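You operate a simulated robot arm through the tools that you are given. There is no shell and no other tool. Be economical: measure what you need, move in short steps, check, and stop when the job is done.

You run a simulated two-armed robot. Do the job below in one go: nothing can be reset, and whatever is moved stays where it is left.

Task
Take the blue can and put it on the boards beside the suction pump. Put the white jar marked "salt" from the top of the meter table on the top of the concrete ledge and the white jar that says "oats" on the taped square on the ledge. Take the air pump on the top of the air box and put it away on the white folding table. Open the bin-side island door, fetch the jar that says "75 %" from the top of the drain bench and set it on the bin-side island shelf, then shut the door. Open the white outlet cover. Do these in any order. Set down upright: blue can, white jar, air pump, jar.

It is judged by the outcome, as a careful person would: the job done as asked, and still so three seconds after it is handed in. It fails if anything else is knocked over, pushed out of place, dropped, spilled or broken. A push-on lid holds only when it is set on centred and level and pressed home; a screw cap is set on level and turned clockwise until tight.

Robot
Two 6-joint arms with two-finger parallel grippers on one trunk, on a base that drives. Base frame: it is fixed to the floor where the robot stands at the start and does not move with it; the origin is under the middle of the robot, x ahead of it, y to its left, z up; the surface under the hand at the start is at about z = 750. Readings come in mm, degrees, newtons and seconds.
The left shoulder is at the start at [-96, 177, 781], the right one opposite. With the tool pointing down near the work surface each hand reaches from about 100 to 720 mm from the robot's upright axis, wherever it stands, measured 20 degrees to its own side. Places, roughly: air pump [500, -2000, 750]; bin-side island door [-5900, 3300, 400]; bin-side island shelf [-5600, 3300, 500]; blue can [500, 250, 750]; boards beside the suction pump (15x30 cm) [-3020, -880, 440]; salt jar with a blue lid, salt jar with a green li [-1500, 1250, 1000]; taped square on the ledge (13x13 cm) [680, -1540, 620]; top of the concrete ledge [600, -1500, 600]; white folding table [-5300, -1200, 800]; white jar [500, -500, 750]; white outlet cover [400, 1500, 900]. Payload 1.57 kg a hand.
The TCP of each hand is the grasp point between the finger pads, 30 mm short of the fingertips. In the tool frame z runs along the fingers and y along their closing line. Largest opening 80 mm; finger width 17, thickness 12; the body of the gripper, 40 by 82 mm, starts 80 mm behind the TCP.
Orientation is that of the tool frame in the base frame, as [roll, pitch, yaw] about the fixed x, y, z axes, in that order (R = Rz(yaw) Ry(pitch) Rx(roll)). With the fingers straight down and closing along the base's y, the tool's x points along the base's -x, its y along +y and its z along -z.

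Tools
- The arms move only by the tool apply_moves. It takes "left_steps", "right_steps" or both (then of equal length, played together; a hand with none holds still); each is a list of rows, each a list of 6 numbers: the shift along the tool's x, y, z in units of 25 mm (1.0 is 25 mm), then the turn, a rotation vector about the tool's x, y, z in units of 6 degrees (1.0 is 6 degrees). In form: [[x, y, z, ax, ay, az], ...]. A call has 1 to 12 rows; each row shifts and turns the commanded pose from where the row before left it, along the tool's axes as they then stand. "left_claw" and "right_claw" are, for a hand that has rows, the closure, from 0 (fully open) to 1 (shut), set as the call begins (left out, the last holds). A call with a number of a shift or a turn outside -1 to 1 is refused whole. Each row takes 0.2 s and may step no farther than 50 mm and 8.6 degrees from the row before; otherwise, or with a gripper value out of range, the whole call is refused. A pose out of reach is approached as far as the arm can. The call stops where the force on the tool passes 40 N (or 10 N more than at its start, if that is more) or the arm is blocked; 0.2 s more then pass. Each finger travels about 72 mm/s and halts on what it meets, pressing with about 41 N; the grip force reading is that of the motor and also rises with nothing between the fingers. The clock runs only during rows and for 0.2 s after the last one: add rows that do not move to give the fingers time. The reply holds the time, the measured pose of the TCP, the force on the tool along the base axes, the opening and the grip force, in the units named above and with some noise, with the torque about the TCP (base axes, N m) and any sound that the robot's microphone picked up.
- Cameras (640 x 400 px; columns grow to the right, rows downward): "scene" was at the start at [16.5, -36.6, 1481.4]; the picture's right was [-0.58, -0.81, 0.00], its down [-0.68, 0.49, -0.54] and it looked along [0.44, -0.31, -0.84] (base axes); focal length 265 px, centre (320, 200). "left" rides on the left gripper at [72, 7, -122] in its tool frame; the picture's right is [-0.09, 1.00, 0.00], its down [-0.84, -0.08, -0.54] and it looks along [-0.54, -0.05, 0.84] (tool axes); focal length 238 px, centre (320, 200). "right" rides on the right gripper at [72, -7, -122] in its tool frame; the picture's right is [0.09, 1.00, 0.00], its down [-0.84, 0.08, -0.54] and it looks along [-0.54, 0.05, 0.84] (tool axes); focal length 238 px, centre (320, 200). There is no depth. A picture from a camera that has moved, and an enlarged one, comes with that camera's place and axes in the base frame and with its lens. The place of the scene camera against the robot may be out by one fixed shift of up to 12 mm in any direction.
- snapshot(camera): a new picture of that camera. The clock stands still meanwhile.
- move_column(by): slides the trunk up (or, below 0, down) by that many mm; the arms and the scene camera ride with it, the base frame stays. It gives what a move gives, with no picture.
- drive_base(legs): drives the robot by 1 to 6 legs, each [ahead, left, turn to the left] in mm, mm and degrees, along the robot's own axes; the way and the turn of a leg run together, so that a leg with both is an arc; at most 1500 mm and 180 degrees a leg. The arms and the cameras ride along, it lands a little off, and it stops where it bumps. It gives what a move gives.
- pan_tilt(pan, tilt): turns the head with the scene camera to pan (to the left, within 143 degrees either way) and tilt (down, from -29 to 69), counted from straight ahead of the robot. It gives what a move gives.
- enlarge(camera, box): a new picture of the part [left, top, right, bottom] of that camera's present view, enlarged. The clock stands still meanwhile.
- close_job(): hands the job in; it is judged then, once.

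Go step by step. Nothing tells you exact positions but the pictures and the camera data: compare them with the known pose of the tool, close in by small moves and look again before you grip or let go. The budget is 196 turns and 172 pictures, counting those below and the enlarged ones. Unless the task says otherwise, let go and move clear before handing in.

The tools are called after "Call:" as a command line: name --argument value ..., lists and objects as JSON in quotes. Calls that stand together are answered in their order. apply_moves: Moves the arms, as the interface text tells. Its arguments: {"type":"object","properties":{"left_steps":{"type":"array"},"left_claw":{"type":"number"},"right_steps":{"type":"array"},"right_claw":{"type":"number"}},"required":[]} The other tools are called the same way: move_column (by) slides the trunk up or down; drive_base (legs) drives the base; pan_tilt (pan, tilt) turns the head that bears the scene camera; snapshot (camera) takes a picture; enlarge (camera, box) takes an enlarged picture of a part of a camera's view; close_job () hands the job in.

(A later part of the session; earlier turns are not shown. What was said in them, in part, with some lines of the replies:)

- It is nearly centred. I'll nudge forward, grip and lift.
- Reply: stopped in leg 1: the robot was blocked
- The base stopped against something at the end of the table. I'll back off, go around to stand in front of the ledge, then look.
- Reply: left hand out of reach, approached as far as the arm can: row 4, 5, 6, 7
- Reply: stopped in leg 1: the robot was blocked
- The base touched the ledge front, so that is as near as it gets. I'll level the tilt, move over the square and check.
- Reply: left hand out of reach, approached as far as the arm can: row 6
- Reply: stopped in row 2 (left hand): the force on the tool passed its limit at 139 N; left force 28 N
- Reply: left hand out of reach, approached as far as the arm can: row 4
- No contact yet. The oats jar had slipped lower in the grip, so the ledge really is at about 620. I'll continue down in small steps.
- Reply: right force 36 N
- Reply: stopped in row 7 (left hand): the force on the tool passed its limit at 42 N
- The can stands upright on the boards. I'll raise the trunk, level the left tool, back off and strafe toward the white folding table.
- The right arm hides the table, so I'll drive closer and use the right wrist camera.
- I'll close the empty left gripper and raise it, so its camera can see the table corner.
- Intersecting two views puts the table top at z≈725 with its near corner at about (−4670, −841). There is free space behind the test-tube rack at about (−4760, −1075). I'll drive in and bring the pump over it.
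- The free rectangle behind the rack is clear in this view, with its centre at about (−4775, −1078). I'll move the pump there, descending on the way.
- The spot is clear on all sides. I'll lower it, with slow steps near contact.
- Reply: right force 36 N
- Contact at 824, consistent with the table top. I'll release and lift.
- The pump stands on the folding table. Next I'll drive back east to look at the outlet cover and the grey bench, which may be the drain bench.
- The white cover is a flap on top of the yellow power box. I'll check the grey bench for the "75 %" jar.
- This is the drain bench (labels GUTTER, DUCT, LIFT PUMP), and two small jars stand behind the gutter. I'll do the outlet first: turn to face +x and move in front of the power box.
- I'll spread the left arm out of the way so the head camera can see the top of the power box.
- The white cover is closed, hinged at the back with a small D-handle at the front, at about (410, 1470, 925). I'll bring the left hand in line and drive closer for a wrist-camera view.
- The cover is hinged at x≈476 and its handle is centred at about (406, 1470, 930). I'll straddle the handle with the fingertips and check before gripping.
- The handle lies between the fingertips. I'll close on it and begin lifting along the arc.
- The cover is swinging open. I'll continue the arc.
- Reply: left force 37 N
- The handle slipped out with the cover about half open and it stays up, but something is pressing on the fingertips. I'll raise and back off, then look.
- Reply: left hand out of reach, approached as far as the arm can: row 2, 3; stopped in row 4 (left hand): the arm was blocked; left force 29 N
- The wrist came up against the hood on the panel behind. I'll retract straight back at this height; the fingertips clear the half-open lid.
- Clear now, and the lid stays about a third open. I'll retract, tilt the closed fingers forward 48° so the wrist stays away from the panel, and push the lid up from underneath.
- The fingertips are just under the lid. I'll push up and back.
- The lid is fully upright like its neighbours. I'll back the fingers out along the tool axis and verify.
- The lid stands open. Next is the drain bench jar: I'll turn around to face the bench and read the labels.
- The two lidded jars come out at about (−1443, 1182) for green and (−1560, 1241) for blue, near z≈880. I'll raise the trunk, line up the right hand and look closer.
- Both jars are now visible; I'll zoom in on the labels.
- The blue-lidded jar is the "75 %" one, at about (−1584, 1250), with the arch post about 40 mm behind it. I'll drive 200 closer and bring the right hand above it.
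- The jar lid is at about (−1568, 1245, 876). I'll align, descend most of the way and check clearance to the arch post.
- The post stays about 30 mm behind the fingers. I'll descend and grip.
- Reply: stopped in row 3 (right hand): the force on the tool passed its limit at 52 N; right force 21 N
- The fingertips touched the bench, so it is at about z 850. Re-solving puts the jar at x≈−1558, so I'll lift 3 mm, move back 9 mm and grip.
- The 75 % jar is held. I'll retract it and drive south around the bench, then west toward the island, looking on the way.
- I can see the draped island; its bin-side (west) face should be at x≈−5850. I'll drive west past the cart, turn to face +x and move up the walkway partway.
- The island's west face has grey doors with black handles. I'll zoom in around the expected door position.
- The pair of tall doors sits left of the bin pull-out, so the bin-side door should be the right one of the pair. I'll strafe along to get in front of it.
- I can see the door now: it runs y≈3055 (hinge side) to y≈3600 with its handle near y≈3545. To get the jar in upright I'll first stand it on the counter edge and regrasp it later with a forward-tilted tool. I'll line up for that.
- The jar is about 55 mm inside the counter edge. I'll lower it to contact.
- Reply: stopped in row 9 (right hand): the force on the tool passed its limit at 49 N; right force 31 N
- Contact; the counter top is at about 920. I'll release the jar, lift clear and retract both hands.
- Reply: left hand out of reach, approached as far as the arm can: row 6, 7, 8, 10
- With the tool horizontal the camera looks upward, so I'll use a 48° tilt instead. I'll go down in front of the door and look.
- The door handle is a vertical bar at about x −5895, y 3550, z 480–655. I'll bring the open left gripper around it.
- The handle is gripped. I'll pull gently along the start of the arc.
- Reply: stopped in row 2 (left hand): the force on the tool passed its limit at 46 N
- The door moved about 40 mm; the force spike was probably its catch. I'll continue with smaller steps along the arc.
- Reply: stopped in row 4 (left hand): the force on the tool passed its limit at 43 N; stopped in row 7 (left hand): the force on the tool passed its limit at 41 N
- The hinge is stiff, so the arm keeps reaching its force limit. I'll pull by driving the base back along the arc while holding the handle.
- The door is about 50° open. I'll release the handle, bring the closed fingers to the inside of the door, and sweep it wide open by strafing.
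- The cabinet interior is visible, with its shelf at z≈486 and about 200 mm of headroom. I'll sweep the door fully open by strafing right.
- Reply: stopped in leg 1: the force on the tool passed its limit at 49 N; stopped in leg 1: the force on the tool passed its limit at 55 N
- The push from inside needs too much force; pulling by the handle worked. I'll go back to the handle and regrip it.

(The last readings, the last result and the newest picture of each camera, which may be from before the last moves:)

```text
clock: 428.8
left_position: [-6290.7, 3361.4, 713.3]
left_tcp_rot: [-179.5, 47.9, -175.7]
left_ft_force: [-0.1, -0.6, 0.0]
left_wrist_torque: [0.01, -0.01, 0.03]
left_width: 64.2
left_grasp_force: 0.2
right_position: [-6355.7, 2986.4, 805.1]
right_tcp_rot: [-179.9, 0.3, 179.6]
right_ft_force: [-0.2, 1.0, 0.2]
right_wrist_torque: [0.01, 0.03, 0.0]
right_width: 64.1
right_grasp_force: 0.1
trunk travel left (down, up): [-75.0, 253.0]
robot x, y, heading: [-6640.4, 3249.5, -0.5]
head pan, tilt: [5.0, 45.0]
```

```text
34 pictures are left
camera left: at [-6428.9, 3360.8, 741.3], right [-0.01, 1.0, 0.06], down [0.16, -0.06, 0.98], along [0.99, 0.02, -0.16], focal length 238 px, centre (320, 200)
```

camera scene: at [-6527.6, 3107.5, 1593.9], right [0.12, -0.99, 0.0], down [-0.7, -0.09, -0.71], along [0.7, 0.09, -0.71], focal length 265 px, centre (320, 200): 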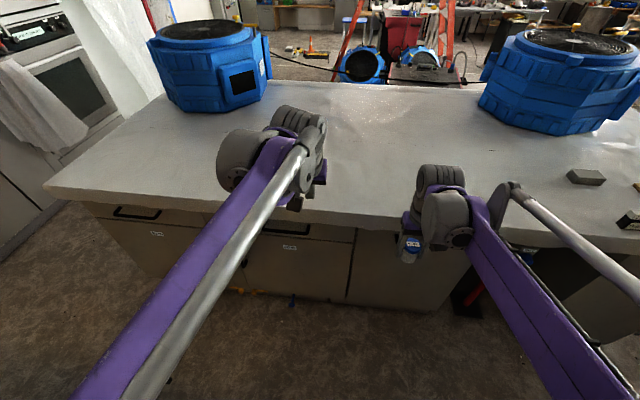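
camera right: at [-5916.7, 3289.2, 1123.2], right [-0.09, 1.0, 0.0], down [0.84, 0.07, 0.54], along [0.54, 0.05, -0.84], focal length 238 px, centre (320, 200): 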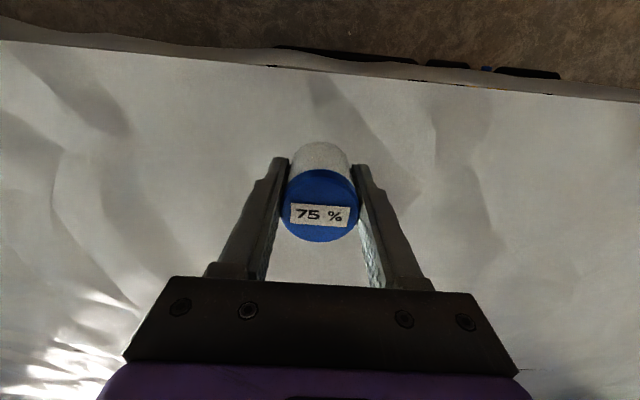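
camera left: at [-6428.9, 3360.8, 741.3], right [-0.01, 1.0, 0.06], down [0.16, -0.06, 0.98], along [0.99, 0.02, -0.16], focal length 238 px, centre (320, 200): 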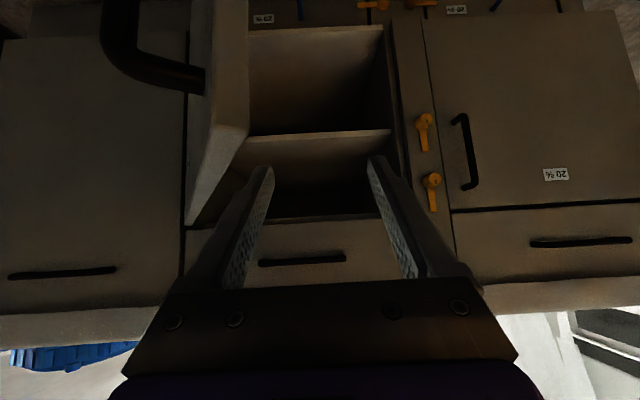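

The door is actually about 60° open; its handle bar is now near (−6300, 3255). I'll back off, lower and line up with it.

Call:
apply_moves --left_steps '[[0.9, -0.6, 0, 0, 0, 0], [0.9, -0.7, 0.04, 0, 0, 0], [0.9, -0.7, 0.04, 0, 0, 0], [0.9, -0.7, 0.04, 0, 0, 0], [0.9, -0.7, 0.04, 0, 0, 0], [0.9, -0.7, 0.04, 0, 0, 0]]' --left_claw 0

Call:
snapshot --camera "left"

```text
clock: 429.4
left_position: [-6308.9, 3336.5, 690.5]
left_tcp_rot: [-178.8, 48.3, -175.4]
left_ft_force: [-6.1, 2.8, 21.7]
left_wrist_torque: [-1.05, 0.18, -0.31]
left_width: 77.7
left_grasp_force: 0.1
right_position: [-6357.9, 2986.1, 806.2]
right_tcp_rot: [-179.8, 0.3, 179.6]
right_ft_force: [0.3, 0.1, 0.9]
right_wrist_torque: [0.0, 0.01, 0.04]
right_width: 63.9
right_grasp_force: 0.0
trunk travel left (down, up): [-75.0, 253.0]
robot x, y, heading: [-6645.6, 3246.9, -0.7]
head pan, tilt: [5.0, 45.0]
stopped in row 2 (left hand): the force on the tool passed its limit at 70 N (the readings are from after the stop); the commanded pose is now the measured one
```

```text
33 pictures are left
camera left: at [-6447.9, 3335.4, 718.1], right [0.0, 1.0, 0.05], down [0.15, -0.05, 0.99], along [0.99, 0.01, -0.15], focal length 238 px, centre (320, 200)
```

left: 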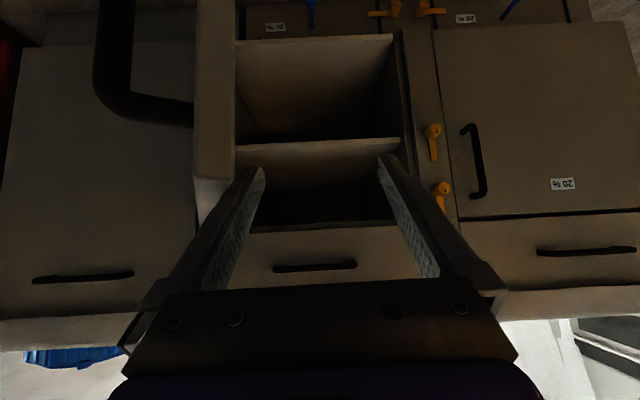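

Pushing near the door's free edge does move it several degrees each time. I'll close the fingers and push sideways in a few bursts.

Call:
apply_moves --left_steps '[[0, 0, 0, 0, 0, 0], [0, 0, 0, 0, 0, 0], [0, -1, 0, 0, 0, 0], [0, -1, 0, 0, 0, 0], [0, -1, 0, 0, 0, 0], [0, -1, 0, 0, 0, 0]]' --left_claw 1

Call:
apply_moves --left_steps '[[0, -1, 0, 0, 0, 0], [0, -1, 0, 0, 0, 0], [0, -1, 0, 0, 0, 0], [0, -1, 0, 0, 0, 0]]'

Call:
apply_moves --left_steps '[[0, -1, 0, 0, 0, 0], [0, -1, 0, 0, 0, 0], [0, -1, 0, 0, 0, 0], [0, -1, 0, 0, 0, 0]]'

Call:
snapshot --camera "left"

```text
clock: 430.1
left_position: [-6305.4, 3319.7, 692.1]
left_tcp_rot: [-178.8, 48.6, -175.8]
left_ft_force: [4.4, -2.7, 20.4]
left_wrist_torque: [-0.24, 0.24, 0.1]
left_width: 0.1
left_grasp_force: 18.3
right_position: [-6356.3, 2986.0, 805.5]
right_tcp_rot: [-179.9, 0.5, 179.6]
right_ft_force: [0.1, -1.0, -0.1]
right_wrist_torque: [-0.03, -0.01, 0.01]
right_width: 63.9
right_grasp_force: 0.0
trunk travel left (down, up): [-75.0, 253.0]
robot x, y, heading: [-6641.5, 3248.1, -0.5]
head pan, tilt: [5.0, 45.0]
stopped in row 3 (left hand): the force on the tool passed its limit at 42 N (the readings are from after the stop); the commanded pose is now the measured one
```

```text
clock: 430.4
left_position: [-6307.3, 3316.0, 691.5]
left_tcp_rot: [-179.3, 48.7, -175.8]
left_ft_force: [-4.6, 2.9, 23.3]
left_wrist_torque: [-0.23, 0.24, -0.11]
left_width: 0.2
left_grasp_force: 21.2
right_position: [-6357.1, 2984.7, 805.3]
right_tcp_rot: [-179.8, 0.4, 179.5]
right_ft_force: [-0.1, -0.5, -0.4]
right_wrist_torque: [0.01, 0.0, -0.02]
right_width: 63.9
right_grasp_force: 0.1
trunk travel left (down, up): [-75.0, 253.0]
robot x, y, heading: [-6638.2, 3248.9, -0.4]
head pan, tilt: [5.0, 45.0]
stopped in row 1 (left hand): the force on the tool passed its limit at 47 N (the readings are from after the stop); the commanded pose is now the measured one
```

```text
clock: 431.4
left_position: [-6299.8, 3215.7, 692.7]
left_tcp_rot: [-179.2, 48.5, -175.8]
left_ft_force: [0.9, -1.0, 2.5]
left_wrist_torque: [-0.01, 0.05, 0.03]
left_width: 0.0
left_grasp_force: 20.7
right_position: [-6356.1, 2985.1, 805.9]
right_tcp_rot: [-179.9, 0.3, 179.6]
right_ft_force: [-0.1, 0.7, -0.4]
right_wrist_torque: [0.0, -0.02, -0.01]
right_width: 64.2
right_grasp_force: 0.0
trunk travel left (down, up): [-75.0, 253.0]
robot x, y, heading: [-6640.3, 3253.7, -0.4]
head pan, tilt: [5.0, 45.0]
```

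```text
32 pictures are left
camera left: at [-6439.2, 3215.1, 719.0], right [0.0, 1.0, 0.06], down [0.15, -0.06, 0.99], along [0.99, 0.01, -0.15], focal length 238 px, centre (320, 200)
```

left: 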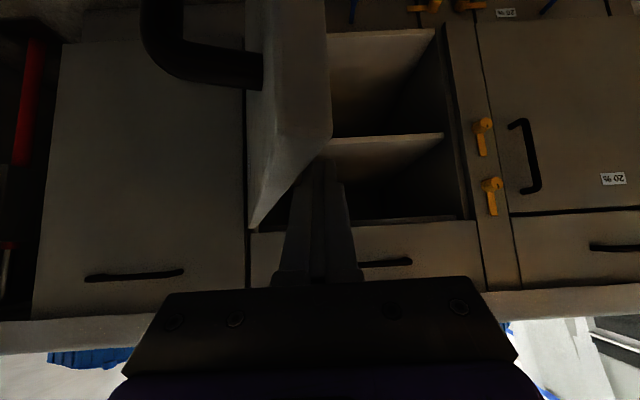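

The fingertips were riding on the door's top edge. I'll shift inward, lower, and push on its inner face.

Call:
apply_moves --left_steps '[[0, 1, 0, 0, 0, 0], [0, 1, 0, 0, 0, 0], [0, 0.6, 0, 0, 0, 0], [0.75, 0, 0.67, 0, 0, 0], [0.75, 0, 0.67, 0, 0, 0], [0.75, 0, 0.67, 0, 0, 0], [0, -1, 0, 0, 0, 0], [0, -1, 0, 0, 0, 0], [0, -1, 0, 0, 0, 0], [0, -1, 0, 0, 0, 0], [0, -1, 0, 0, 0, 0]]'

Call:
apply_moves --left_steps '[[0, -1, 0, 0, 0, 0], [0, -1, 0, 0, 0, 0], [0, -1, 0, 0, 0, 0], [0, -1, 0, 0, 0, 0]]'

Call:
apply_moves --left_steps '[[0, -1, 0, 0, 0, 0], [0, -1, 0, 0, 0, 0], [0, -1, 0, 0, 0, 0]]'

Call:
snapshot --camera "left"

```text
clock: 433.9
left_position: [-6295.9, 3156.4, 618.3]
left_tcp_rot: [-179.2, 48.5, -175.6]
left_ft_force: [1.0, -0.5, -0.2]
left_wrist_torque: [0.03, 0.0, 0.0]
left_width: 0.2
left_grasp_force: 21.9
right_position: [-6356.2, 2986.2, 806.0]
right_tcp_rot: [-179.9, 0.4, 179.5]
right_ft_force: [-0.6, 0.9, 0.6]
right_wrist_torque: [0.0, 0.01, 0.03]
right_width: 63.9
right_grasp_force: 0.0
trunk travel left (down, up): [-75.0, 253.0]
robot x, y, heading: [-6642.8, 3249.8, -0.7]
head pan, tilt: [5.0, 45.0]
```

```text
clock: 434.9
left_position: [-6289.4, 3057.8, 617.4]
left_tcp_rot: [-179.2, 48.6, -175.7]
left_ft_force: [0.2, -0.5, 0.4]
left_wrist_torque: [0.02, 0.01, 0.0]
left_width: 0.1
left_grasp_force: 21.5
right_position: [-6356.6, 2985.6, 805.9]
right_tcp_rot: [-180.0, 0.4, 179.6]
right_ft_force: [-0.7, -0.9, 0.3]
right_wrist_torque: [-0.02, 0.01, 0.0]
right_width: 64.1
right_grasp_force: 0.0
trunk travel left (down, up): [-75.0, 253.0]
robot x, y, heading: [-6639.8, 3251.5, -0.8]
head pan, tilt: [5.0, 45.0]
```

```text
clock: 435.6
left_position: [-6283.5, 2982.6, 619.3]
left_tcp_rot: [-179.2, 48.5, -175.7]
left_ft_force: [0.3, 0.7, -0.3]
left_wrist_torque: [-0.03, -0.01, -0.03]
left_width: 0.0
left_grasp_force: 21.7
right_position: [-6357.6, 2985.8, 805.5]
right_tcp_rot: [-179.9, 0.5, 179.5]
right_ft_force: [1.5, 0.9, 0.3]
right_wrist_torque: [-0.01, 0.01, -0.02]
right_width: 64.0
right_grasp_force: 0.1
trunk travel left (down, up): [-75.0, 253.0]
robot x, y, heading: [-6641.5, 3248.7, -0.3]
head pan, tilt: [5.0, 45.0]
```

```text
31 pictures are left
camera left: at [-6424.6, 2981.1, 645.4], right [0.0, 1.0, 0.06], down [0.15, -0.06, 0.99], along [0.99, 0.01, -0.15], focal length 238 px, centre (320, 200)
```

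left: 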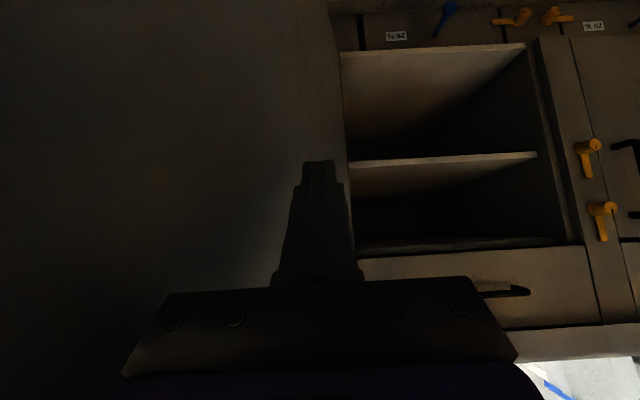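

The door swung past 90°, wide open. I'll bring the left hand back, return the robot in front of the cabinet and raise the trunk to regrasp the jar.

Call:
apply_moves --left_steps '[[0, 1, 0, 0, 0, 0], [0, 1, 0, 0, 0, 0], [0, 1, 0, 0, 0, 0], [0, 1, 0, 0, 0, 0], [0, 1, 0, 0, 0, 0], [0, 1, 0, 0, 0, 0], [0, 1, 0, 0, 0, 0], [0, 1, 0, 0, 0, 0], [0, 1, 0, 0, 0, 0], [0, 1, 0, 0, 0, 0], [0, 1, 0, 0, 0, 0], [0, 1, 0, 0, 0, 0]]'

Call:
drive_base --legs '[[0, 240, 0.5], [220, 0, 0]]'

Call:
move_column --by 240

Call:
pan_tilt --pan -15 --tilt 50

Call:
snapshot --camera "scene"

```text
clock: 438.2
left_position: [-6305.9, 3282.8, 616.1]
left_tcp_rot: [-179.2, 48.3, -175.7]
left_ft_force: [0.1, 0.4, -1.0]
left_wrist_torque: [0.0, 0.0, 0.01]
left_width: 0.3
left_grasp_force: 20.8
right_position: [-6355.7, 2985.5, 806.7]
right_tcp_rot: [-179.9, 0.4, 179.6]
right_ft_force: [0.1, 0.6, 0.4]
right_wrist_torque: [0.0, -0.03, 0.03]
right_width: 64.0
right_grasp_force: 0.0
trunk travel left (down, up): [-75.0, 253.0]
robot x, y, heading: [-6641.5, 3247.0, -0.4]
head pan, tilt: [5.0, 45.0]
```

```text
clock: 442.2
left_position: [-6085.7, 3525.2, 617.0]
left_tcp_rot: [-179.2, 48.4, -174.8]
left_ft_force: [0.5, 0.0, 0.0]
left_wrist_torque: [0.0, 0.0, 0.02]
left_width: 0.0
left_grasp_force: 21.4
right_position: [-6130.7, 3229.4, 805.9]
right_tcp_rot: [-179.9, 0.3, -179.5]
right_ft_force: [0.0, -0.4, 0.5]
right_wrist_torque: [0.04, 0.01, 0.02]
right_width: 63.9
right_grasp_force: 0.0
trunk travel left (down, up): [-75.0, 253.0]
robot x, y, heading: [-6419.1, 3486.5, 0.6]
head pan, tilt: [5.0, 45.0]
```

```text
clock: 444.7
left_position: [-6030.7, 3525.0, 897.9]
left_tcp_rot: [-178.5, 53.2, -174.2]
left_ft_force: [0.1, -1.0, 0.2]
left_wrist_torque: [0.0, 0.03, 0.02]
left_width: 0.0
left_grasp_force: 21.3
right_position: [-6131.5, 3229.7, 1046.0]
right_tcp_rot: [-179.9, 0.4, -179.5]
right_ft_force: [0.1, -0.2, 0.1]
right_wrist_torque: [0.0, -0.04, 0.03]
right_width: 64.1
right_grasp_force: 0.1
trunk travel left (down, up): [-315.0, 13.0]
robot x, y, heading: [-6418.9, 3487.0, 0.7]
head pan, tilt: [5.0, 45.0]
```

```text
clock: 445.6
left_position: [-6031.7, 3526.0, 896.6]
left_tcp_rot: [-178.5, 53.3, -174.3]
left_ft_force: [-0.3, -0.5, -0.4]
left_wrist_torque: [-0.02, 0.0, 0.01]
left_width: 0.1
left_grasp_force: 21.3
right_position: [-6130.3, 3229.3, 1045.9]
right_tcp_rot: [-179.9, 0.4, -179.5]
right_ft_force: [-0.7, 0.9, -0.3]
right_wrist_torque: [-0.01, 0.0, 0.0]
right_width: 64.0
right_grasp_force: 0.1
trunk travel left (down, up): [-315.0, 13.0]
robot x, y, heading: [-6421.8, 3490.4, 0.4]
head pan, tilt: [-15.0, 50.0]
```

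```text
30 pictures are left
camera scene: at [-6389.2, 3472.1, 1586.9], right [-0.25, -0.97, 0.0], down [-0.74, 0.19, -0.64], along [0.62, -0.16, -0.77], focal length 265 px, centre (320, 200)
```

scene: 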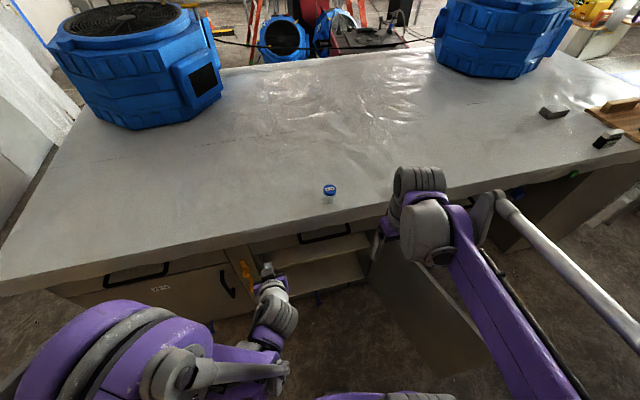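

The door is wide open and the jar stands on the counter at about (−5841, 3297). I'll tilt the right tool forward 60° and approach it.

Call:
apply_moves --right_steps '[[0, 0, 0, 0, -1, 0], [0, 0, 0, 0, -1, 0], [0, 0, 0, 0, -1, 0], [0, 0, 0, 0, -1, 0], [0, 0, 0, 0, -1, 0], [0, 0, 0, 0, -1, 0], [0, 0, 0, 0, -1, 0], [0, 0, 0, 0, -1, 0], [0, 0, 0, 0, -1, 0], [0, 0, 0, 0, -1, 0]]' --right_claw 0

Call:
apply_moves --right_steps '[[-0.29, 0.335, 0.98, 0, 0, 0], [-0.29, 0.335, 0.98, 0, 0, 0], [-0.29, 0.335, 0.98, 0, 0, 0], [-0.29, 0.335, 0.98, 0, 0, 0], [-0.29, 0.335, 0.98, 0, 0, 0], [-0.29, 0.335, 0.98, 0, 0, 0], [-0.29, 0.335, 0.98, 0, 0, 0], [-0.29, 0.335, 0.98, 0, 0, 0]]'

Call:
snapshot --camera "right"

```text
clock: 447.8
left_position: [-6031.2, 3526.2, 897.0]
left_tcp_rot: [-178.5, 53.3, -174.2]
left_ft_force: [-0.2, 0.4, 0.6]
left_wrist_torque: [-0.01, -0.04, -0.02]
left_width: 0.2
left_grasp_force: 21.4
right_position: [-6132.9, 3229.7, 1045.8]
right_tcp_rot: [-179.9, 60.5, -179.3]
right_ft_force: [0.4, -0.2, 0.8]
right_wrist_torque: [0.01, -0.02, 0.0]
right_width: 80.0
right_grasp_force: 0.1
trunk travel left (down, up): [-315.0, 13.0]
robot x, y, heading: [-6422.7, 3490.4, 0.4]
head pan, tilt: [-15.0, 50.0]
```

```text
clock: 449.6
left_position: [-6030.0, 3525.9, 897.6]
left_tcp_rot: [-178.5, 53.3, -174.3]
left_ft_force: [-0.3, 0.0, 0.6]
left_wrist_torque: [0.01, -0.02, 0.0]
left_width: 0.0
left_grasp_force: 20.9
right_position: [-5932.9, 3300.4, 997.0]
right_tcp_rot: [-180.0, 60.3, -179.3]
right_ft_force: [0.2, -0.5, 0.2]
right_wrist_torque: [0.02, 0.01, 0.01]
right_width: 80.0
right_grasp_force: 0.0
trunk travel left (down, up): [-315.0, 13.0]
robot x, y, heading: [-6423.3, 3485.0, 0.5]
head pan, tilt: [-15.0, 50.0]
```

```text
29 pictures are left
camera right: at [-6074.6, 3292.6, 995.9], right [-0.05, 1.0, -0.08], down [-0.06, 0.08, 1.0], along [1.0, 0.06, 0.05], focal length 238 px, centre (320, 200)
```

right: 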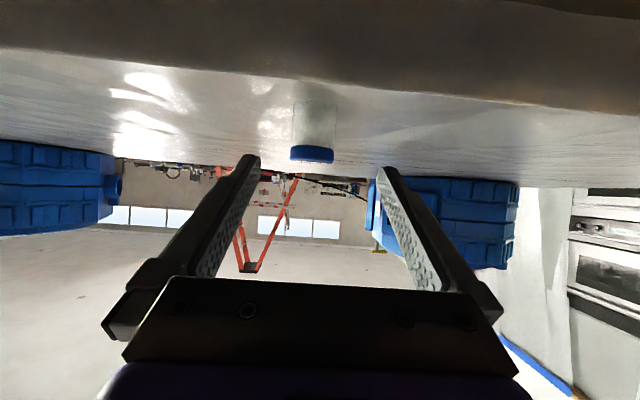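

Call:
apply_moves --right_steps '[[0.02, -0.05, 0.84, 0, 0, 0], [0.02, -0.05, 0.84, 0, 0, 0], [0.02, -0.05, 0.84, 0, 0, 0], [0.02, -0.05, 0.84, 0, 0, 0], [0.02, 0, 0.84, 0, 0, 0]]'

Call:
snapshot --camera "right"

```text
clock: 450.8
left_position: [-6030.0, 3525.0, 897.5]
left_tcp_rot: [-178.6, 53.2, -174.3]
left_ft_force: [0.4, 0.2, -0.3]
left_wrist_torque: [0.0, 0.01, 0.0]
left_width: 0.0
left_grasp_force: 21.1
right_position: [-5843.2, 3293.1, 945.1]
right_tcp_rot: [-179.8, 60.4, -179.2]
right_ft_force: [-0.9, 0.6, -0.5]
right_wrist_torque: [0.02, -0.01, 0.01]
right_width: 80.0
right_grasp_force: 0.0
trunk travel left (down, up): [-315.0, 13.0]
robot x, y, heading: [-6420.6, 3490.3, 0.7]
head pan, tilt: [-15.0, 50.0]
```

```text
28 pictures are left
camera right: at [-5985.7, 3285.3, 943.5], right [-0.05, 1.0, -0.08], down [-0.06, 0.08, 1.0], along [1.0, 0.06, 0.05], focal length 238 px, centre (320, 200)
```

right: 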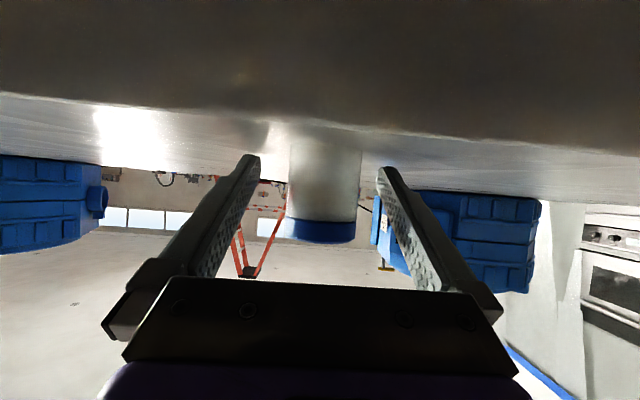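

The jar is between the fingers. I'll grip, lift and draw it back off the counter.

Call:
apply_moves --right_steps '[[0, 0, 0, 0, 0, 0], [0, 0, 0, 0, 0, 0], [0, 0, 0, 0, 0, 0], [-0.43, 0, -0.25, 0, 0, 0], [-0.86, 0, -0.5, 0, 0, 0], [0.2, 0, -0.9, 0, 0, 0], [0.5, 0, -0.86, 0, 0, 0], [0.5, 0, -0.86, 0, 0, 0], [0.5, 0, -0.86, 0, 0, 0], [0.5, 0, -0.86, 0, 0, 0], [0.5, 0, -0.86, 0, 0, 0], [0.5, 0, -0.86, 0, 0, 0]]' --right_claw 1

Call:
snapshot --camera "right"

```text
clock: 453.4
left_position: [-6031.2, 3525.2, 898.2]
left_tcp_rot: [-178.5, 53.3, -174.4]
left_ft_force: [0.4, -0.1, 0.0]
left_wrist_torque: [0.0, -0.01, -0.01]
left_width: 0.0
left_grasp_force: 21.0
right_position: [-6012.4, 3290.4, 988.7]
right_tcp_rot: [-179.7, 60.4, -179.3]
right_ft_force: [-0.1, -0.2, -0.8]
right_wrist_torque: [-0.01, 0.02, 0.01]
right_width: 41.1
right_grasp_force: 41.5
trunk travel left (down, up): [-315.0, 13.0]
robot x, y, heading: [-6421.5, 3487.2, 0.5]
head pan, tilt: [-15.0, 50.0]
```

```text
27 pictures are left
camera right: at [-6155.2, 3283.0, 986.3], right [-0.05, 1.0, -0.08], down [-0.06, 0.08, 1.0], along [1.0, 0.06, 0.05], focal length 238 px, centre (320, 200)
```

right: 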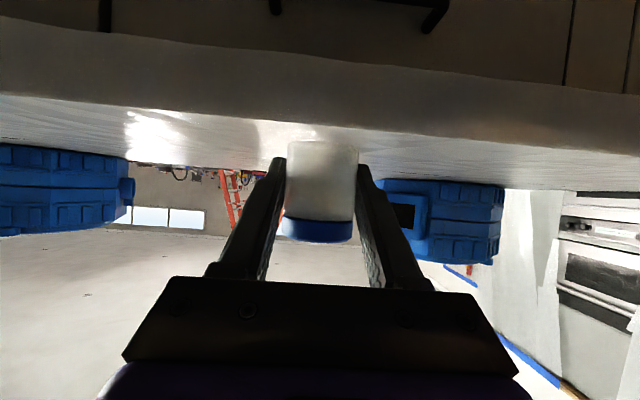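

Held upright, with the base about 33 mm below the TCP. I'll lower the trunk and bring the jar in front of the open cabinet.

Call:
move_column --by -300

Call:
apply_moves --right_steps '[[0.9, 0.1, 0.52, 0, 0, 0], [0.9, 0.1, 0.52, 0, 0, 0], [0.9, 0.1, 0.52, 0, 0, 0], [0.9, 0.1, 0.52, 0, 0, 0], [0.9, 0.1, 0.52, 0, 0, 0]]'

Call:
snapshot --camera "right"

```text
clock: 456.4
left_position: [-6031.3, 3525.9, 597.7]
left_tcp_rot: [-178.6, 53.3, -174.3]
left_ft_force: [-0.1, 0.8, -0.2]
left_wrist_torque: [0.04, 0.02, -0.03]
left_width: 0.0
left_grasp_force: 21.5
right_position: [-6013.4, 3293.1, 687.7]
right_tcp_rot: [-179.9, 60.4, -179.4]
right_ft_force: [0.0, 0.7, 0.2]
right_wrist_torque: [0.02, -0.03, -0.01]
right_width: 41.2
right_grasp_force: 41.2
trunk travel left (down, up): [-15.0, 313.0]
robot x, y, heading: [-6420.0, 3489.6, 0.3]
head pan, tilt: [-15.0, 50.0]
```

```text
clock: 457.6
left_position: [-6030.3, 3525.5, 598.0]
left_tcp_rot: [-178.6, 53.3, -174.2]
left_ft_force: [-0.2, 0.1, 0.0]
left_wrist_torque: [-0.05, -0.01, 0.02]
left_width: 0.2
left_grasp_force: 21.4
right_position: [-6006.4, 3304.0, 566.3]
right_tcp_rot: [-179.9, 60.2, -179.3]
right_ft_force: [0.2, 1.0, -0.3]
right_wrist_torque: [-0.01, 0.02, 0.01]
right_width: 41.1
right_grasp_force: 40.8
right hand out of reach, approached as far as the arm can: row 5
trunk travel left (down, up): [-15.0, 313.0]
robot x, y, heading: [-6420.3, 3489.7, 0.4]
head pan, tilt: [-15.0, 50.0]
```

```text
26 pictures are left
camera right: at [-6149.4, 3296.9, 565.1], right [-0.05, 1.0, -0.08], down [-0.06, 0.08, 1.0], along [1.0, 0.06, 0.05], focal length 238 px, centre (320, 200)
```

right: 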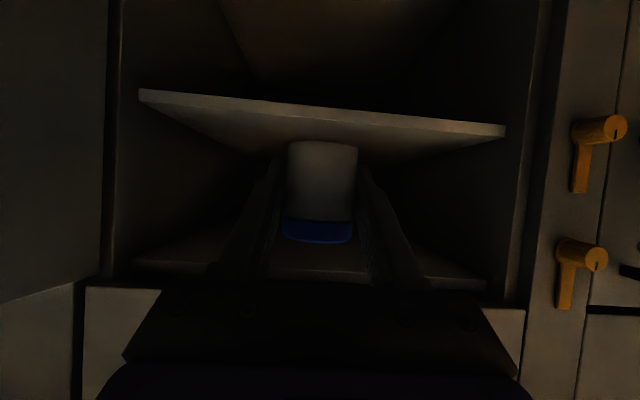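

The shelf is clearly visible below the jar. I'll move it straight in at this height.

Call:
apply_moves --right_steps '[[-0.51, 0, 0.88, 0, 0, 0], [-0.51, 0, 0.88, 0, 0, 0], [-0.51, 0, 0.88, 0, 0, 0], [-0.51, 0, 0.88, 0, 0, 0], [-0.51, 0, 0.88, 0, 0, 0], [-0.51, 0, 0.88, 0, 0, 0], [-0.51, 0, 0.88, 0, 0, 0], [-0.51, 0, 0.88, 0, 0, 0]]'

Call:
snapshot --camera "right"

```text
clock: 459.4
left_position: [-6030.2, 3525.4, 598.2]
left_tcp_rot: [-178.4, 53.4, -174.3]
left_ft_force: [-0.2, -0.6, 0.4]
left_wrist_torque: [0.03, -0.01, 0.0]
left_width: 0.0
left_grasp_force: 20.9
right_position: [-5802.4, 3306.9, 572.6]
right_tcp_rot: [-179.8, 60.5, -179.3]
right_ft_force: [1.3, 0.1, -0.4]
right_wrist_torque: [-0.01, -0.04, 0.02]
right_width: 41.5
right_grasp_force: 40.9
trunk travel left (down, up): [-15.0, 313.0]
robot x, y, heading: [-6419.5, 3488.8, 0.4]
head pan, tilt: [-15.0, 50.0]
```

```text
25 pictures are left
camera right: at [-5944.3, 3299.3, 570.1], right [-0.05, 1.0, -0.08], down [-0.06, 0.08, 1.0], along [1.0, 0.06, 0.05], focal length 238 px, centre (320, 200)
```

right: 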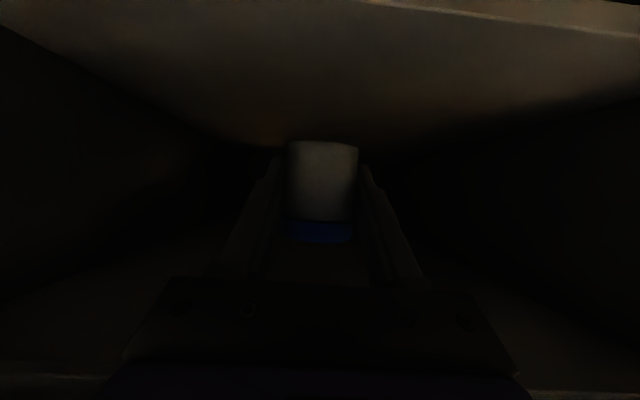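

The two views show the shelf's front edge is recessed to about x −5792, with its top at z≈450. I'll lower a little and move the jar further in.

Call:
apply_moves --right_steps '[[0.78, 0, 0.45, 0, 0, 0], [0.78, 0, 0.45, 0, 0, 0], [-0.45, 0, 0.78, 0, 0, 0], [-0.45, 0, 0.78, 0, 0, 0], [-0.45, 0, 0.78, 0, 0, 0], [-0.45, 0, 0.78, 0, 0, 0]]'

Call:
snapshot --camera "right"

```text
clock: 460.8
left_position: [-6030.2, 3525.8, 598.3]
left_tcp_rot: [-178.5, 53.4, -174.4]
left_ft_force: [0.7, -0.4, -0.4]
left_wrist_torque: [0.02, 0.01, -0.02]
left_width: 0.0
left_grasp_force: 21.3
right_position: [-5709.9, 3308.8, 525.0]
right_tcp_rot: [-179.9, 60.4, -179.4]
right_ft_force: [-0.2, -0.2, -1.0]
right_wrist_torque: [0.02, 0.01, 0.03]
right_width: 40.9
right_grasp_force: 40.8
trunk travel left (down, up): [-15.0, 313.0]
robot x, y, heading: [-6417.8, 3486.3, 0.4]
head pan, tilt: [-15.0, 50.0]
```

```text
24 pictures are left
camera right: at [-5853.8, 3300.4, 523.2], right [-0.05, 1.0, -0.08], down [-0.06, 0.08, 1.0], along [1.0, 0.06, 0.05], focal length 238 px, centre (320, 200)
```

right: 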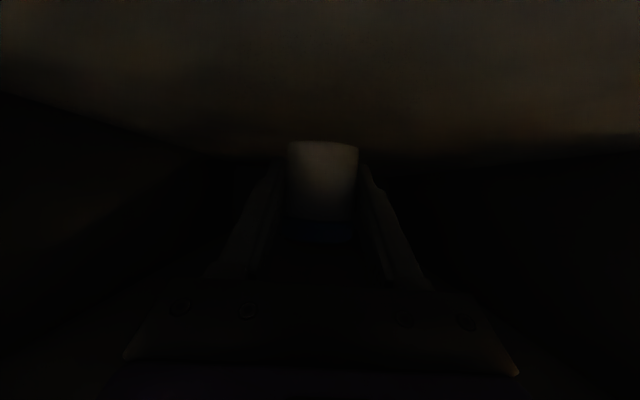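

The jar is over the shelf. I'll lower slowly to contact.

Call:
apply_moves --right_steps '[[0.28, 0, 0.16, 0, 0, 0], [0.14, 0, 0.08, 0, 0, 0], [0.14, 0, 0.08, 0, 0, 0], [0.14, 0, 0.08, 0, 0, 0], [0.14, 0, 0.08, 0, 0, 0], [0.14, 0, 0.08, 0, 0, 0], [0.14, 0, 0.08, 0, 0, 0], [0.14, 0, 0.08, 0, 0, 0], [0.14, 0, 0.08, 0, 0, 0], [0.14, 0, 0.08, 0, 0, 0], [0.14, 0, 0.08, 0, 0, 0]]'

```text
clock: 462.8
left_position: [-6032.5, 3525.6, 598.6]
left_tcp_rot: [-178.5, 53.4, -174.2]
left_ft_force: [-0.2, 0.4, -1.0]
left_wrist_torque: [-0.02, 0.01, 0.02]
left_width: 0.0
left_grasp_force: 20.8
right_position: [-5711.8, 3308.9, 492.8]
right_tcp_rot: [-179.9, 61.0, -179.5]
right_ft_force: [-4.1, 0.5, 20.7]
right_wrist_torque: [0.05, 0.45, 0.01]
right_width: 41.2
right_grasp_force: 41.4
trunk travel left (down, up): [-15.0, 313.0]
robot x, y, heading: [-6422.0, 3489.0, 0.4]
head pan, tilt: [-15.0, 50.0]
stopped in row 9 (right hand): the force on the tool passed its limit at 42 N (the readings are from after the stop); the commanded pose is now the measured one
```

Contact at z≈460. I'll release and withdraw straight out.

Call:
apply_moves --right_steps '[[-0.05, 0, -0.03, 0, 0, 0], [0, 0, 0, 0, 0, 0], [0, 0, 0, 0, 0, 0], [0, 0, 0, 0, 0, 0], [0.3, 0, -0.6, 0, 0, 0], [0.5, 0, -0.86, 0, 0, 0], [0.5, 0, -0.86, 0, 0, 0], [0.5, 0, -0.86, 0, 0, 0], [0.5, 0, -0.86, 0, 0, 0], [0.5, 0, -0.86, 0, 0, 0], [0.5, 0, -0.86, 0, 0, 0], [0.5, 0, -0.86, 0, 0, 0]]' --right_claw 0

Call:
snapshot --camera "right"

```text
clock: 464.3
left_position: [-6029.7, 3527.1, 597.9]
left_tcp_rot: [-178.5, 53.3, -174.2]
left_ft_force: [0.2, 0.2, -0.3]
left_wrist_torque: [-0.04, -0.04, 0.0]
left_width: 0.0
left_grasp_force: 21.7
right_position: [-5760.1, 3309.6, 492.0]
right_tcp_rot: [180.0, 61.0, -179.3]
right_ft_force: [-4.3, -1.1, 4.3]
right_wrist_torque: [0.09, 0.0, 0.2]
right_width: 80.3
right_grasp_force: 0.0
trunk travel left (down, up): [-15.0, 313.0]
robot x, y, heading: [-6419.2, 3488.6, 0.3]
head pan, tilt: [-15.0, 50.0]
stopped in row 7 (right hand): the force on the tool passed its limit at 46 N (the readings are from after the stop); the commanded pose is now the measured one
```

```text
23 pictures are left
camera right: at [-5901.7, 3301.3, 488.6], right [-0.06, 1.0, -0.08], down [-0.07, 0.08, 0.99], along [1.0, 0.06, 0.07], focal length 238 px, centre (320, 200)
```

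right: 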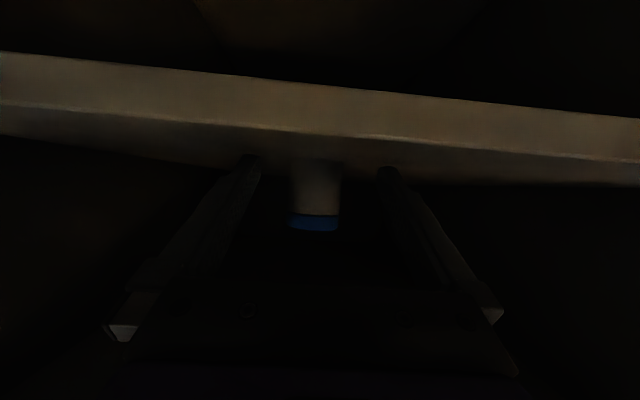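

The jar stands on the shelf, but something blocked the straight withdrawal. I'll try backing out along the tool axis instead, in small steps.

Call:
apply_moves --right_steps '[[-0.3, 0, -0.17, 0, 0, 0], [0, 0, -0.5, 0, 0, 0], [0, 0, -0.5, 0, 0, 0], [0, 0, -0.5, 0, 0, 0]]'

Call:
pan_tilt --pan -15 --tilt 60

Call:
snapshot --camera "scene"

```text
clock: 465.3
left_position: [-6030.3, 3526.0, 597.2]
left_tcp_rot: [-178.5, 53.2, -174.2]
left_ft_force: [0.5, -0.3, 0.2]
left_wrist_torque: [-0.02, -0.02, 0.01]
left_width: 0.0
left_grasp_force: 21.2
right_position: [-5791.2, 3310.2, 518.2]
right_tcp_rot: [180.0, 60.9, -179.4]
right_ft_force: [0.6, 0.4, 0.3]
right_wrist_torque: [0.02, 0.01, 0.02]
right_width: 79.8
right_grasp_force: 0.0
trunk travel left (down, up): [-15.0, 313.0]
robot x, y, heading: [-6420.7, 3486.6, 0.3]
head pan, tilt: [-15.0, 50.0]
```

```text
clock: 466.0
left_position: [-6030.1, 3527.5, 598.1]
left_tcp_rot: [-178.4, 53.3, -174.2]
left_ft_force: [1.7, 0.9, 0.3]
left_wrist_torque: [0.0, 0.03, -0.02]
left_width: 0.0
left_grasp_force: 21.3
right_position: [-5792.3, 3310.5, 517.6]
right_tcp_rot: [180.0, 61.0, -179.4]
right_ft_force: [-0.7, 0.1, 0.7]
right_wrist_torque: [-0.03, 0.03, 0.01]
right_width: 80.2
right_grasp_force: 0.1
trunk travel left (down, up): [-15.0, 313.0]
robot x, y, heading: [-6422.5, 3488.8, 0.4]
head pan, tilt: [-15.0, 60.0]
```

```text
22 pictures are left
camera scene: at [-6348.2, 3475.4, 1263.4], right [-0.25, -0.97, 0.0], down [-0.84, 0.22, -0.5], along [0.48, -0.13, -0.87], focal length 265 px, centre (320, 200)
```

scene: 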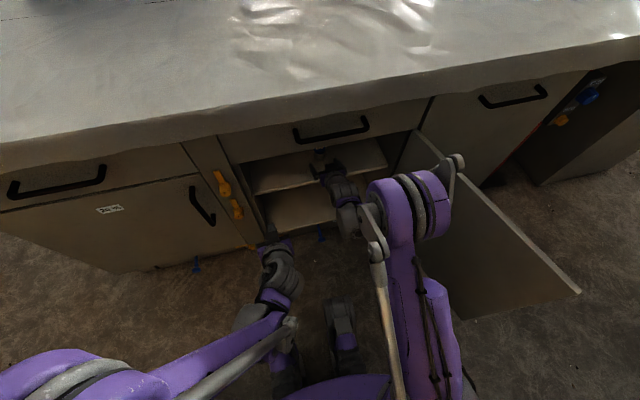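

The right hand is free. I'll withdraw it fully, raise the trunk, and move around to the outer side of the door, passing over it, to push it shut.

Call:
apply_moves --right_steps '[[0.5, 0, -0.86, 0, 0, 0], [0.5, 0, -0.86, 0, 0, 0], [0.5, 0, -0.86, 0, 0, 0], [0.5, 0, -0.86, 0, 0, 0], [0.5, 0, -0.86, 0, 0, 0], [0.5, 0, -0.86, 0, 0, 0], [0.5, 0, -0.86, 0, 0, 0], [0.5, 0, -0.86, 0, 0, 0], [0, 0, -0.9, 0, 0, 0], [0, 0, -0.9, 0, 0, 0]]'

Call:
snapshot --camera "right"

Call:
move_column --by 230

Call:
apply_moves --right_steps '[[0.5, 0, -0.86, 0, 0, 0], [0.5, 0, -0.86, 0, 0, 0], [0.5, 0, -0.86, 0, 0, 0], [0.5, 0, -0.86, 0, 0, 0]]'

Call:
drive_base --legs '[[-340, 0, -0.4], [0, -670, 0]]'

```text
clock: 468.2
left_position: [-6031.5, 3525.9, 598.2]
left_tcp_rot: [-178.5, 53.3, -174.2]
left_ft_force: [0.3, -1.3, 0.4]
left_wrist_torque: [-0.01, -0.01, -0.02]
left_width: 0.2
left_grasp_force: 21.1
right_position: [-6002.7, 3306.8, 566.4]
right_tcp_rot: [-179.9, 60.9, -179.4]
right_ft_force: [0.9, 0.7, 0.6]
right_wrist_torque: [-0.01, 0.01, 0.02]
right_width: 80.1
right_grasp_force: 0.0
right hand out of reach, approached as far as the arm can: row 7, 8, 9
trunk travel left (down, up): [-15.0, 313.0]
robot x, y, heading: [-6422.0, 3489.0, 0.2]
head pan, tilt: [-15.0, 60.0]
```

```text
21 pictures are left
camera right: at [-6144.4, 3299.1, 563.9], right [-0.06, 1.0, -0.08], down [-0.07, 0.08, 0.99], along [1.0, 0.06, 0.06], focal length 238 px, centre (320, 200)
```

right: 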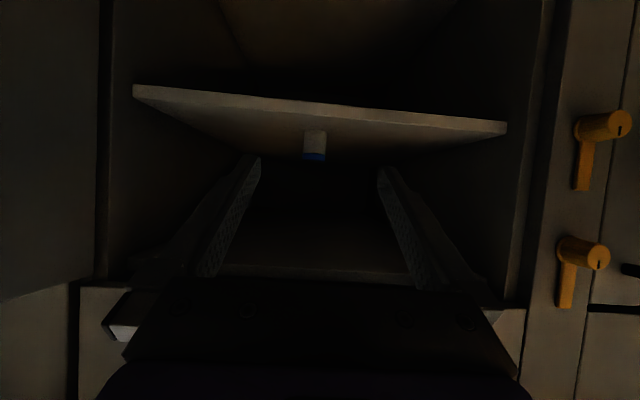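

```text
clock: 470.6
left_position: [-6030.9, 3526.9, 827.1]
left_tcp_rot: [-178.5, 53.4, -174.2]
left_ft_force: [0.4, 0.1, -0.3]
left_wrist_torque: [0.0, 0.01, 0.0]
left_width: 0.1
left_grasp_force: 21.3
right_position: [-5988.9, 3306.6, 829.7]
right_tcp_rot: [180.0, 64.6, -179.4]
right_ft_force: [0.5, -0.4, 1.3]
right_wrist_torque: [-0.02, -0.01, 0.01]
right_width: 79.8
right_grasp_force: 0.0
trunk travel left (down, up): [-245.0, 83.0]
robot x, y, heading: [-6419.7, 3486.6, 0.8]
head pan, tilt: [-15.0, 60.0]
```

```text
clock: 471.6
left_position: [-6030.5, 3527.0, 827.1]
left_tcp_rot: [-178.5, 53.3, -174.3]
left_ft_force: [0.3, 0.5, -0.7]
left_wrist_torque: [0.02, 0.02, 0.0]
left_width: 0.0
left_grasp_force: 21.4
right_position: [-6072.2, 3304.1, 864.5]
right_tcp_rot: [180.0, 64.5, -179.3]
right_ft_force: [-1.0, -0.2, 0.9]
right_wrist_torque: [0.02, 0.01, 0.01]
right_width: 80.1
right_grasp_force: 0.0
right hand out of reach, approached as far as the arm can: row 1, 2, 3, 4
trunk travel left (down, up): [-245.0, 83.0]
robot x, y, heading: [-6421.6, 3486.2, 0.4]
head pan, tilt: [-15.0, 60.0]
```

```text
clock: 479.8
left_position: [-6367.8, 2845.0, 827.5]
left_tcp_rot: [-178.4, 53.3, -174.7]
left_ft_force: [0.1, -0.1, -0.4]
left_wrist_torque: [0.03, 0.0, 0.02]
left_width: 0.0
left_grasp_force: 21.7
right_position: [-6411.0, 2623.0, 863.7]
right_tcp_rot: [180.0, 64.5, -179.8]
right_ft_force: [0.2, 0.2, -0.3]
right_wrist_torque: [0.0, -0.01, -0.02]
right_width: 79.9
right_grasp_force: 0.0
trunk travel left (down, up): [-245.0, 83.0]
robot x, y, heading: [-6756.2, 2805.5, 0.0]
head pan, tilt: [-15.0, 60.0]
```

The jar stands upright on the shelf. The left hand is now on the outer side of the door, so I'll lower the trunk and sweep the door shut along its arc.

Call:
move_column --by -200

Call:
drive_base --legs '[[-12, 200, 0], [11, 130, 0], [44, 123, 0], [73, 108, 0]]'

Call:
snapshot --camera "left"

```text
clock: 482.0
left_position: [-6368.9, 2844.9, 628.3]
left_tcp_rot: [-178.6, 53.2, -174.7]
left_ft_force: [0.9, 1.1, 0.0]
left_wrist_torque: [-0.01, 0.04, -0.01]
left_width: 0.0
left_grasp_force: 21.3
right_position: [-6410.5, 2623.5, 663.9]
right_tcp_rot: [180.0, 64.5, -180.0]
right_ft_force: [0.1, -0.6, 0.5]
right_wrist_torque: [0.01, -0.02, 0.0]
right_width: 79.8
right_grasp_force: 0.0
trunk travel left (down, up): [-45.0, 283.0]
robot x, y, heading: [-6759.2, 2812.4, 0.0]
head pan, tilt: [-15.0, 60.0]
```

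```text
clock: 488.3
left_position: [-6251.5, 3412.5, 627.6]
left_tcp_rot: [-178.4, 53.4, -174.5]
left_ft_force: [0.0, -0.7, -0.2]
left_wrist_torque: [0.0, 0.0, 0.0]
left_width: 0.0
left_grasp_force: 21.6
right_position: [-6294.0, 3190.7, 663.8]
right_tcp_rot: [-180.0, 64.4, -179.6]
right_ft_force: [-0.3, -0.2, 0.0]
right_wrist_torque: [0.0, -0.01, 0.01]
right_width: 80.0
right_grasp_force: 0.0
trunk travel left (down, up): [-45.0, 283.0]
robot x, y, heading: [-6641.2, 3377.7, 0.2]
head pan, tilt: [-15.0, 60.0]
```

```text
20 pictures are left
camera left: at [-6392.7, 3410.8, 642.6], right [-0.02, 1.0, 0.06], down [0.07, -0.06, 1.0], along [1.0, 0.02, -0.07], focal length 238 px, centre (320, 200)
```

left: 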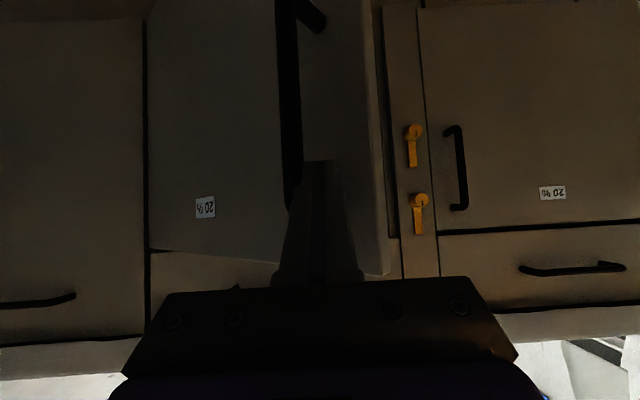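

The door is following nicely, at about 45° now. I'll continue closing.

Call:
drive_base --legs '[[100, 85, 0], [119, 56, 0], [60, 15, 0]]'

Call:
snapshot --camera "left"

```text
clock: 491.2
left_position: [-5976.7, 3571.9, 627.4]
left_tcp_rot: [-178.6, 53.3, -174.5]
left_ft_force: [0.1, 0.1, -0.7]
left_wrist_torque: [0.01, 0.02, 0.0]
left_width: 0.1
left_grasp_force: 20.8
right_position: [-6018.3, 3349.4, 664.1]
right_tcp_rot: [179.9, 64.4, -179.7]
right_ft_force: [0.0, -0.5, -0.2]
right_wrist_torque: [-0.01, 0.0, 0.01]
right_width: 80.1
right_grasp_force: 0.0
trunk travel left (down, up): [-45.0, 283.0]
robot x, y, heading: [-6368.2, 3534.7, 0.2]
head pan, tilt: [-15.0, 60.0]
```

```text
19 pictures are left
camera left: at [-6117.1, 3569.0, 642.5], right [-0.02, 1.0, 0.06], down [0.07, -0.06, 1.0], along [1.0, 0.02, -0.07], focal length 238 px, centre (320, 200)
```

left: 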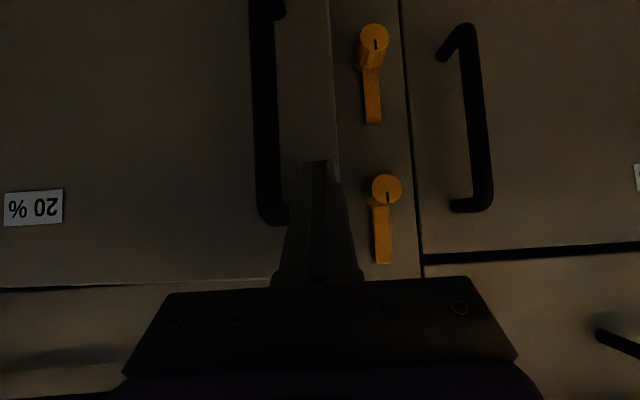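

Nearly closed. I'll push the last bit with the arm, between the handle and the door edge.

Call:
apply_moves --left_steps '[[-0.6, -0.3, 0.8, 0, 0, 0], [-0.6, 0, 0.8, 0, 0, 0], [-0.6, 0, 0.8, 0, 0, 0], [-0.6, 0, 0.8, 0, 0, 0]]'

Call:
snapshot --camera "left"

```text
clock: 492.2
left_position: [-5892.8, 3574.1, 628.8]
left_tcp_rot: [-178.9, 53.0, -174.6]
left_ft_force: [-2.0, 2.5, 0.4]
left_wrist_torque: [0.01, -0.02, -0.02]
left_width: 0.0
left_grasp_force: 21.0
right_position: [-6018.4, 3349.9, 663.9]
right_tcp_rot: [180.0, 64.5, -179.7]
right_ft_force: [0.3, -0.6, 0.9]
right_wrist_torque: [-0.02, 0.02, -0.02]
right_width: 79.9
right_grasp_force: 0.1
trunk travel left (down, up): [-45.0, 283.0]
robot x, y, heading: [-6369.9, 3535.3, 0.4]
head pan, tilt: [-15.0, 60.0]
stopped in row 4 (left hand): the force on the tool passed its limit at 62 N (the readings are from after the stop); the commanded pose is now the measured one
```

```text
18 pictures are left
camera left: at [-6033.4, 3571.3, 644.1], right [-0.02, 1.0, 0.06], down [0.08, -0.06, 1.0], along [1.0, 0.03, -0.07], focal length 238 px, centre (320, 200)
```

left: 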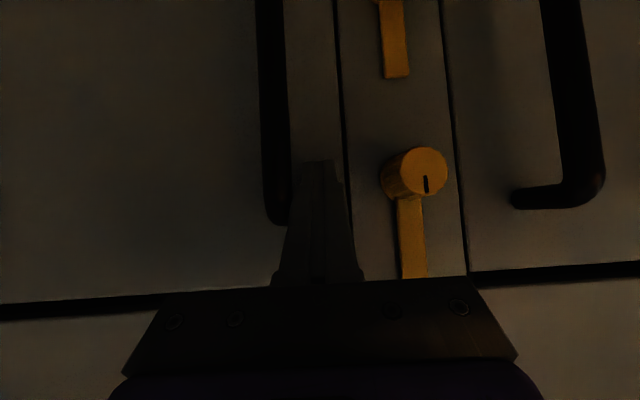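

It looks flush. I'll give one more push, then withdraw and verify.

Call:
apply_moves --left_steps '[[-0.6, 0, 0.8, 0, 0, 0], [-0.6, 0, 0.8, 0, 0, 0]]'

Call:
apply_moves --left_steps '[[0.6, 0, -0.8, 0, 0, 0], [0.6, 0, -0.8, 0, 0, 0], [0.6, 0, -0.8, 0, 0, 0], [0.6, 0, -0.8, 0, 0, 0], [0.6, 0, -0.8, 0, 0, 0]]'

Call:
drive_base --legs '[[-200, 0, 0]]'

Call:
snapshot --camera "left"

Call:
pan_tilt --pan -5 --tilt 45

Call:
snapshot --camera "scene"

```text
clock: 492.4
left_position: [-5892.0, 3573.7, 627.3]
left_tcp_rot: [-178.8, 52.7, -174.5]
left_ft_force: [-14.1, -0.1, 3.8]
left_wrist_torque: [-0.03, 0.04, -0.01]
left_width: 0.0
left_grasp_force: 21.4
right_position: [-6018.4, 3350.3, 665.0]
right_tcp_rot: [179.9, 64.5, -179.7]
right_ft_force: [-1.2, 0.3, -0.7]
right_wrist_torque: [0.04, -0.01, -0.04]
right_width: 80.1
right_grasp_force: 0.2
trunk travel left (down, up): [-45.0, 283.0]
robot x, y, heading: [-6367.7, 3534.2, -0.0]
head pan, tilt: [-15.0, 60.0]
stopped in row 1 (left hand): the force on the tool passed its limit at 69 N (the readings are from after the stop); the commanded pose is now the measured one
```

```text
clock: 493.6
left_position: [-6016.2, 3564.9, 628.6]
left_tcp_rot: [-178.8, 52.7, -174.6]
left_ft_force: [0.4, 0.1, 0.1]
left_wrist_torque: [-0.02, -0.02, 0.03]
left_width: 0.0
left_grasp_force: 20.7
right_position: [-6017.8, 3350.5, 664.6]
right_tcp_rot: [-180.0, 64.5, -179.7]
right_ft_force: [0.7, 0.3, -0.3]
right_wrist_torque: [0.02, -0.03, 0.0]
right_width: 79.8
right_grasp_force: 0.1
trunk travel left (down, up): [-45.0, 283.0]
robot x, y, heading: [-6367.7, 3538.6, 0.1]
head pan, tilt: [-15.0, 60.0]
```

```text
clock: 495.3
left_position: [-6219.9, 3565.8, 629.6]
left_tcp_rot: [-178.9, 52.7, -174.4]
left_ft_force: [-0.6, 0.0, -1.2]
left_wrist_torque: [0.01, 0.0, 0.02]
left_width: 0.0
left_grasp_force: 21.3
right_position: [-6223.7, 3348.2, 663.3]
right_tcp_rot: [179.9, 64.5, -179.6]
right_ft_force: [-0.5, 0.8, 0.5]
right_wrist_torque: [-0.02, 0.0, 0.01]
right_width: 80.1
right_grasp_force: 0.1
trunk travel left (down, up): [-45.0, 283.0]
robot x, y, heading: [-6571.9, 3529.8, 0.3]
head pan, tilt: [-15.0, 60.0]
```

```text
17 pictures are left
camera left: at [-6361.2, 3561.9, 646.2], right [-0.02, 1.0, 0.06], down [0.08, -0.06, 0.99], along [1.0, 0.03, -0.08], focal length 238 px, centre (320, 200)
```

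left: 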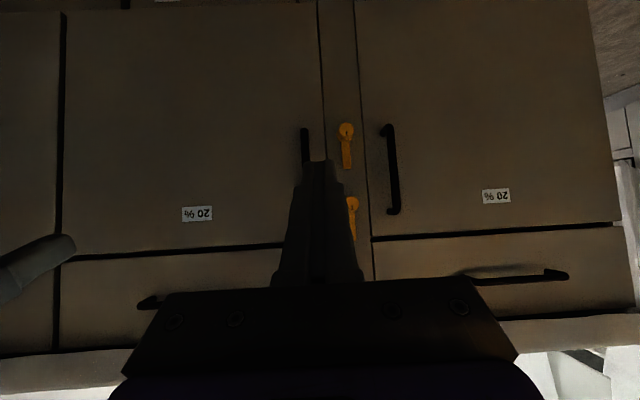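

```text
clock: 496.0
left_position: [-6220.6, 3565.7, 629.8]
left_tcp_rot: [-178.8, 52.7, -174.4]
left_ft_force: [-0.5, 0.2, -1.1]
left_wrist_torque: [0.0, 0.0, -0.01]
left_width: 0.2
left_grasp_force: 21.6
right_position: [-6222.4, 3349.3, 662.7]
right_tcp_rot: [179.9, 64.6, -179.6]
right_ft_force: [-0.1, -0.3, 0.7]
right_wrist_torque: [0.02, 0.01, -0.03]
right_width: 80.1
right_grasp_force: 0.0
trunk travel left (down, up): [-45.0, 283.0]
robot x, y, heading: [-6570.4, 3536.6, 0.3]
head pan, tilt: [-5.0, 45.0]
```

```text
16 pictures are left
camera scene: at [-6490.9, 3531.4, 1310.8], right [-0.08, -1.0, 0.0], down [-0.71, 0.06, -0.71], along [0.7, -0.06, -0.71], focal length 265 px, centre (320, 200)
```

scene: 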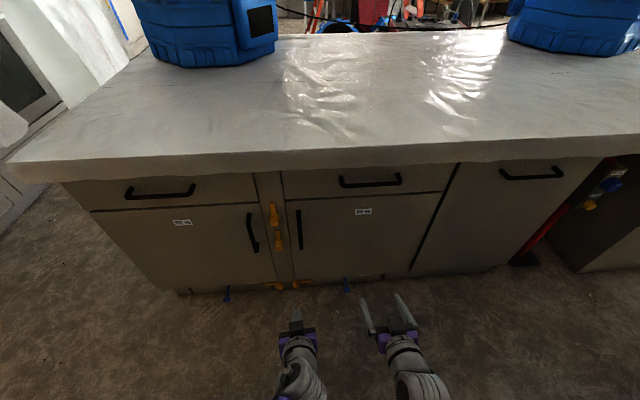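

Call:
close_job

```text
The job is handed in.
```

All the tasks are done and the job is handed in:
- **Blue can:** it stands on the boards beside the suction pump.
- **Jars:** salt is on the concrete ledge and oats is on the taped square.
- **Air pump:** it is on the white folding table.
- **75 % jar:** it is on the bin-side island shelf, with the door shut.
- **Outlet cover:** the white cover is open. The arm hid it once I backed away, so I last saw it upright while the fingers were still against it, and it was past vertical.

While opening that cover, the left wrist bumped the panel behind the power box. The panel looked unchanged afterwards.
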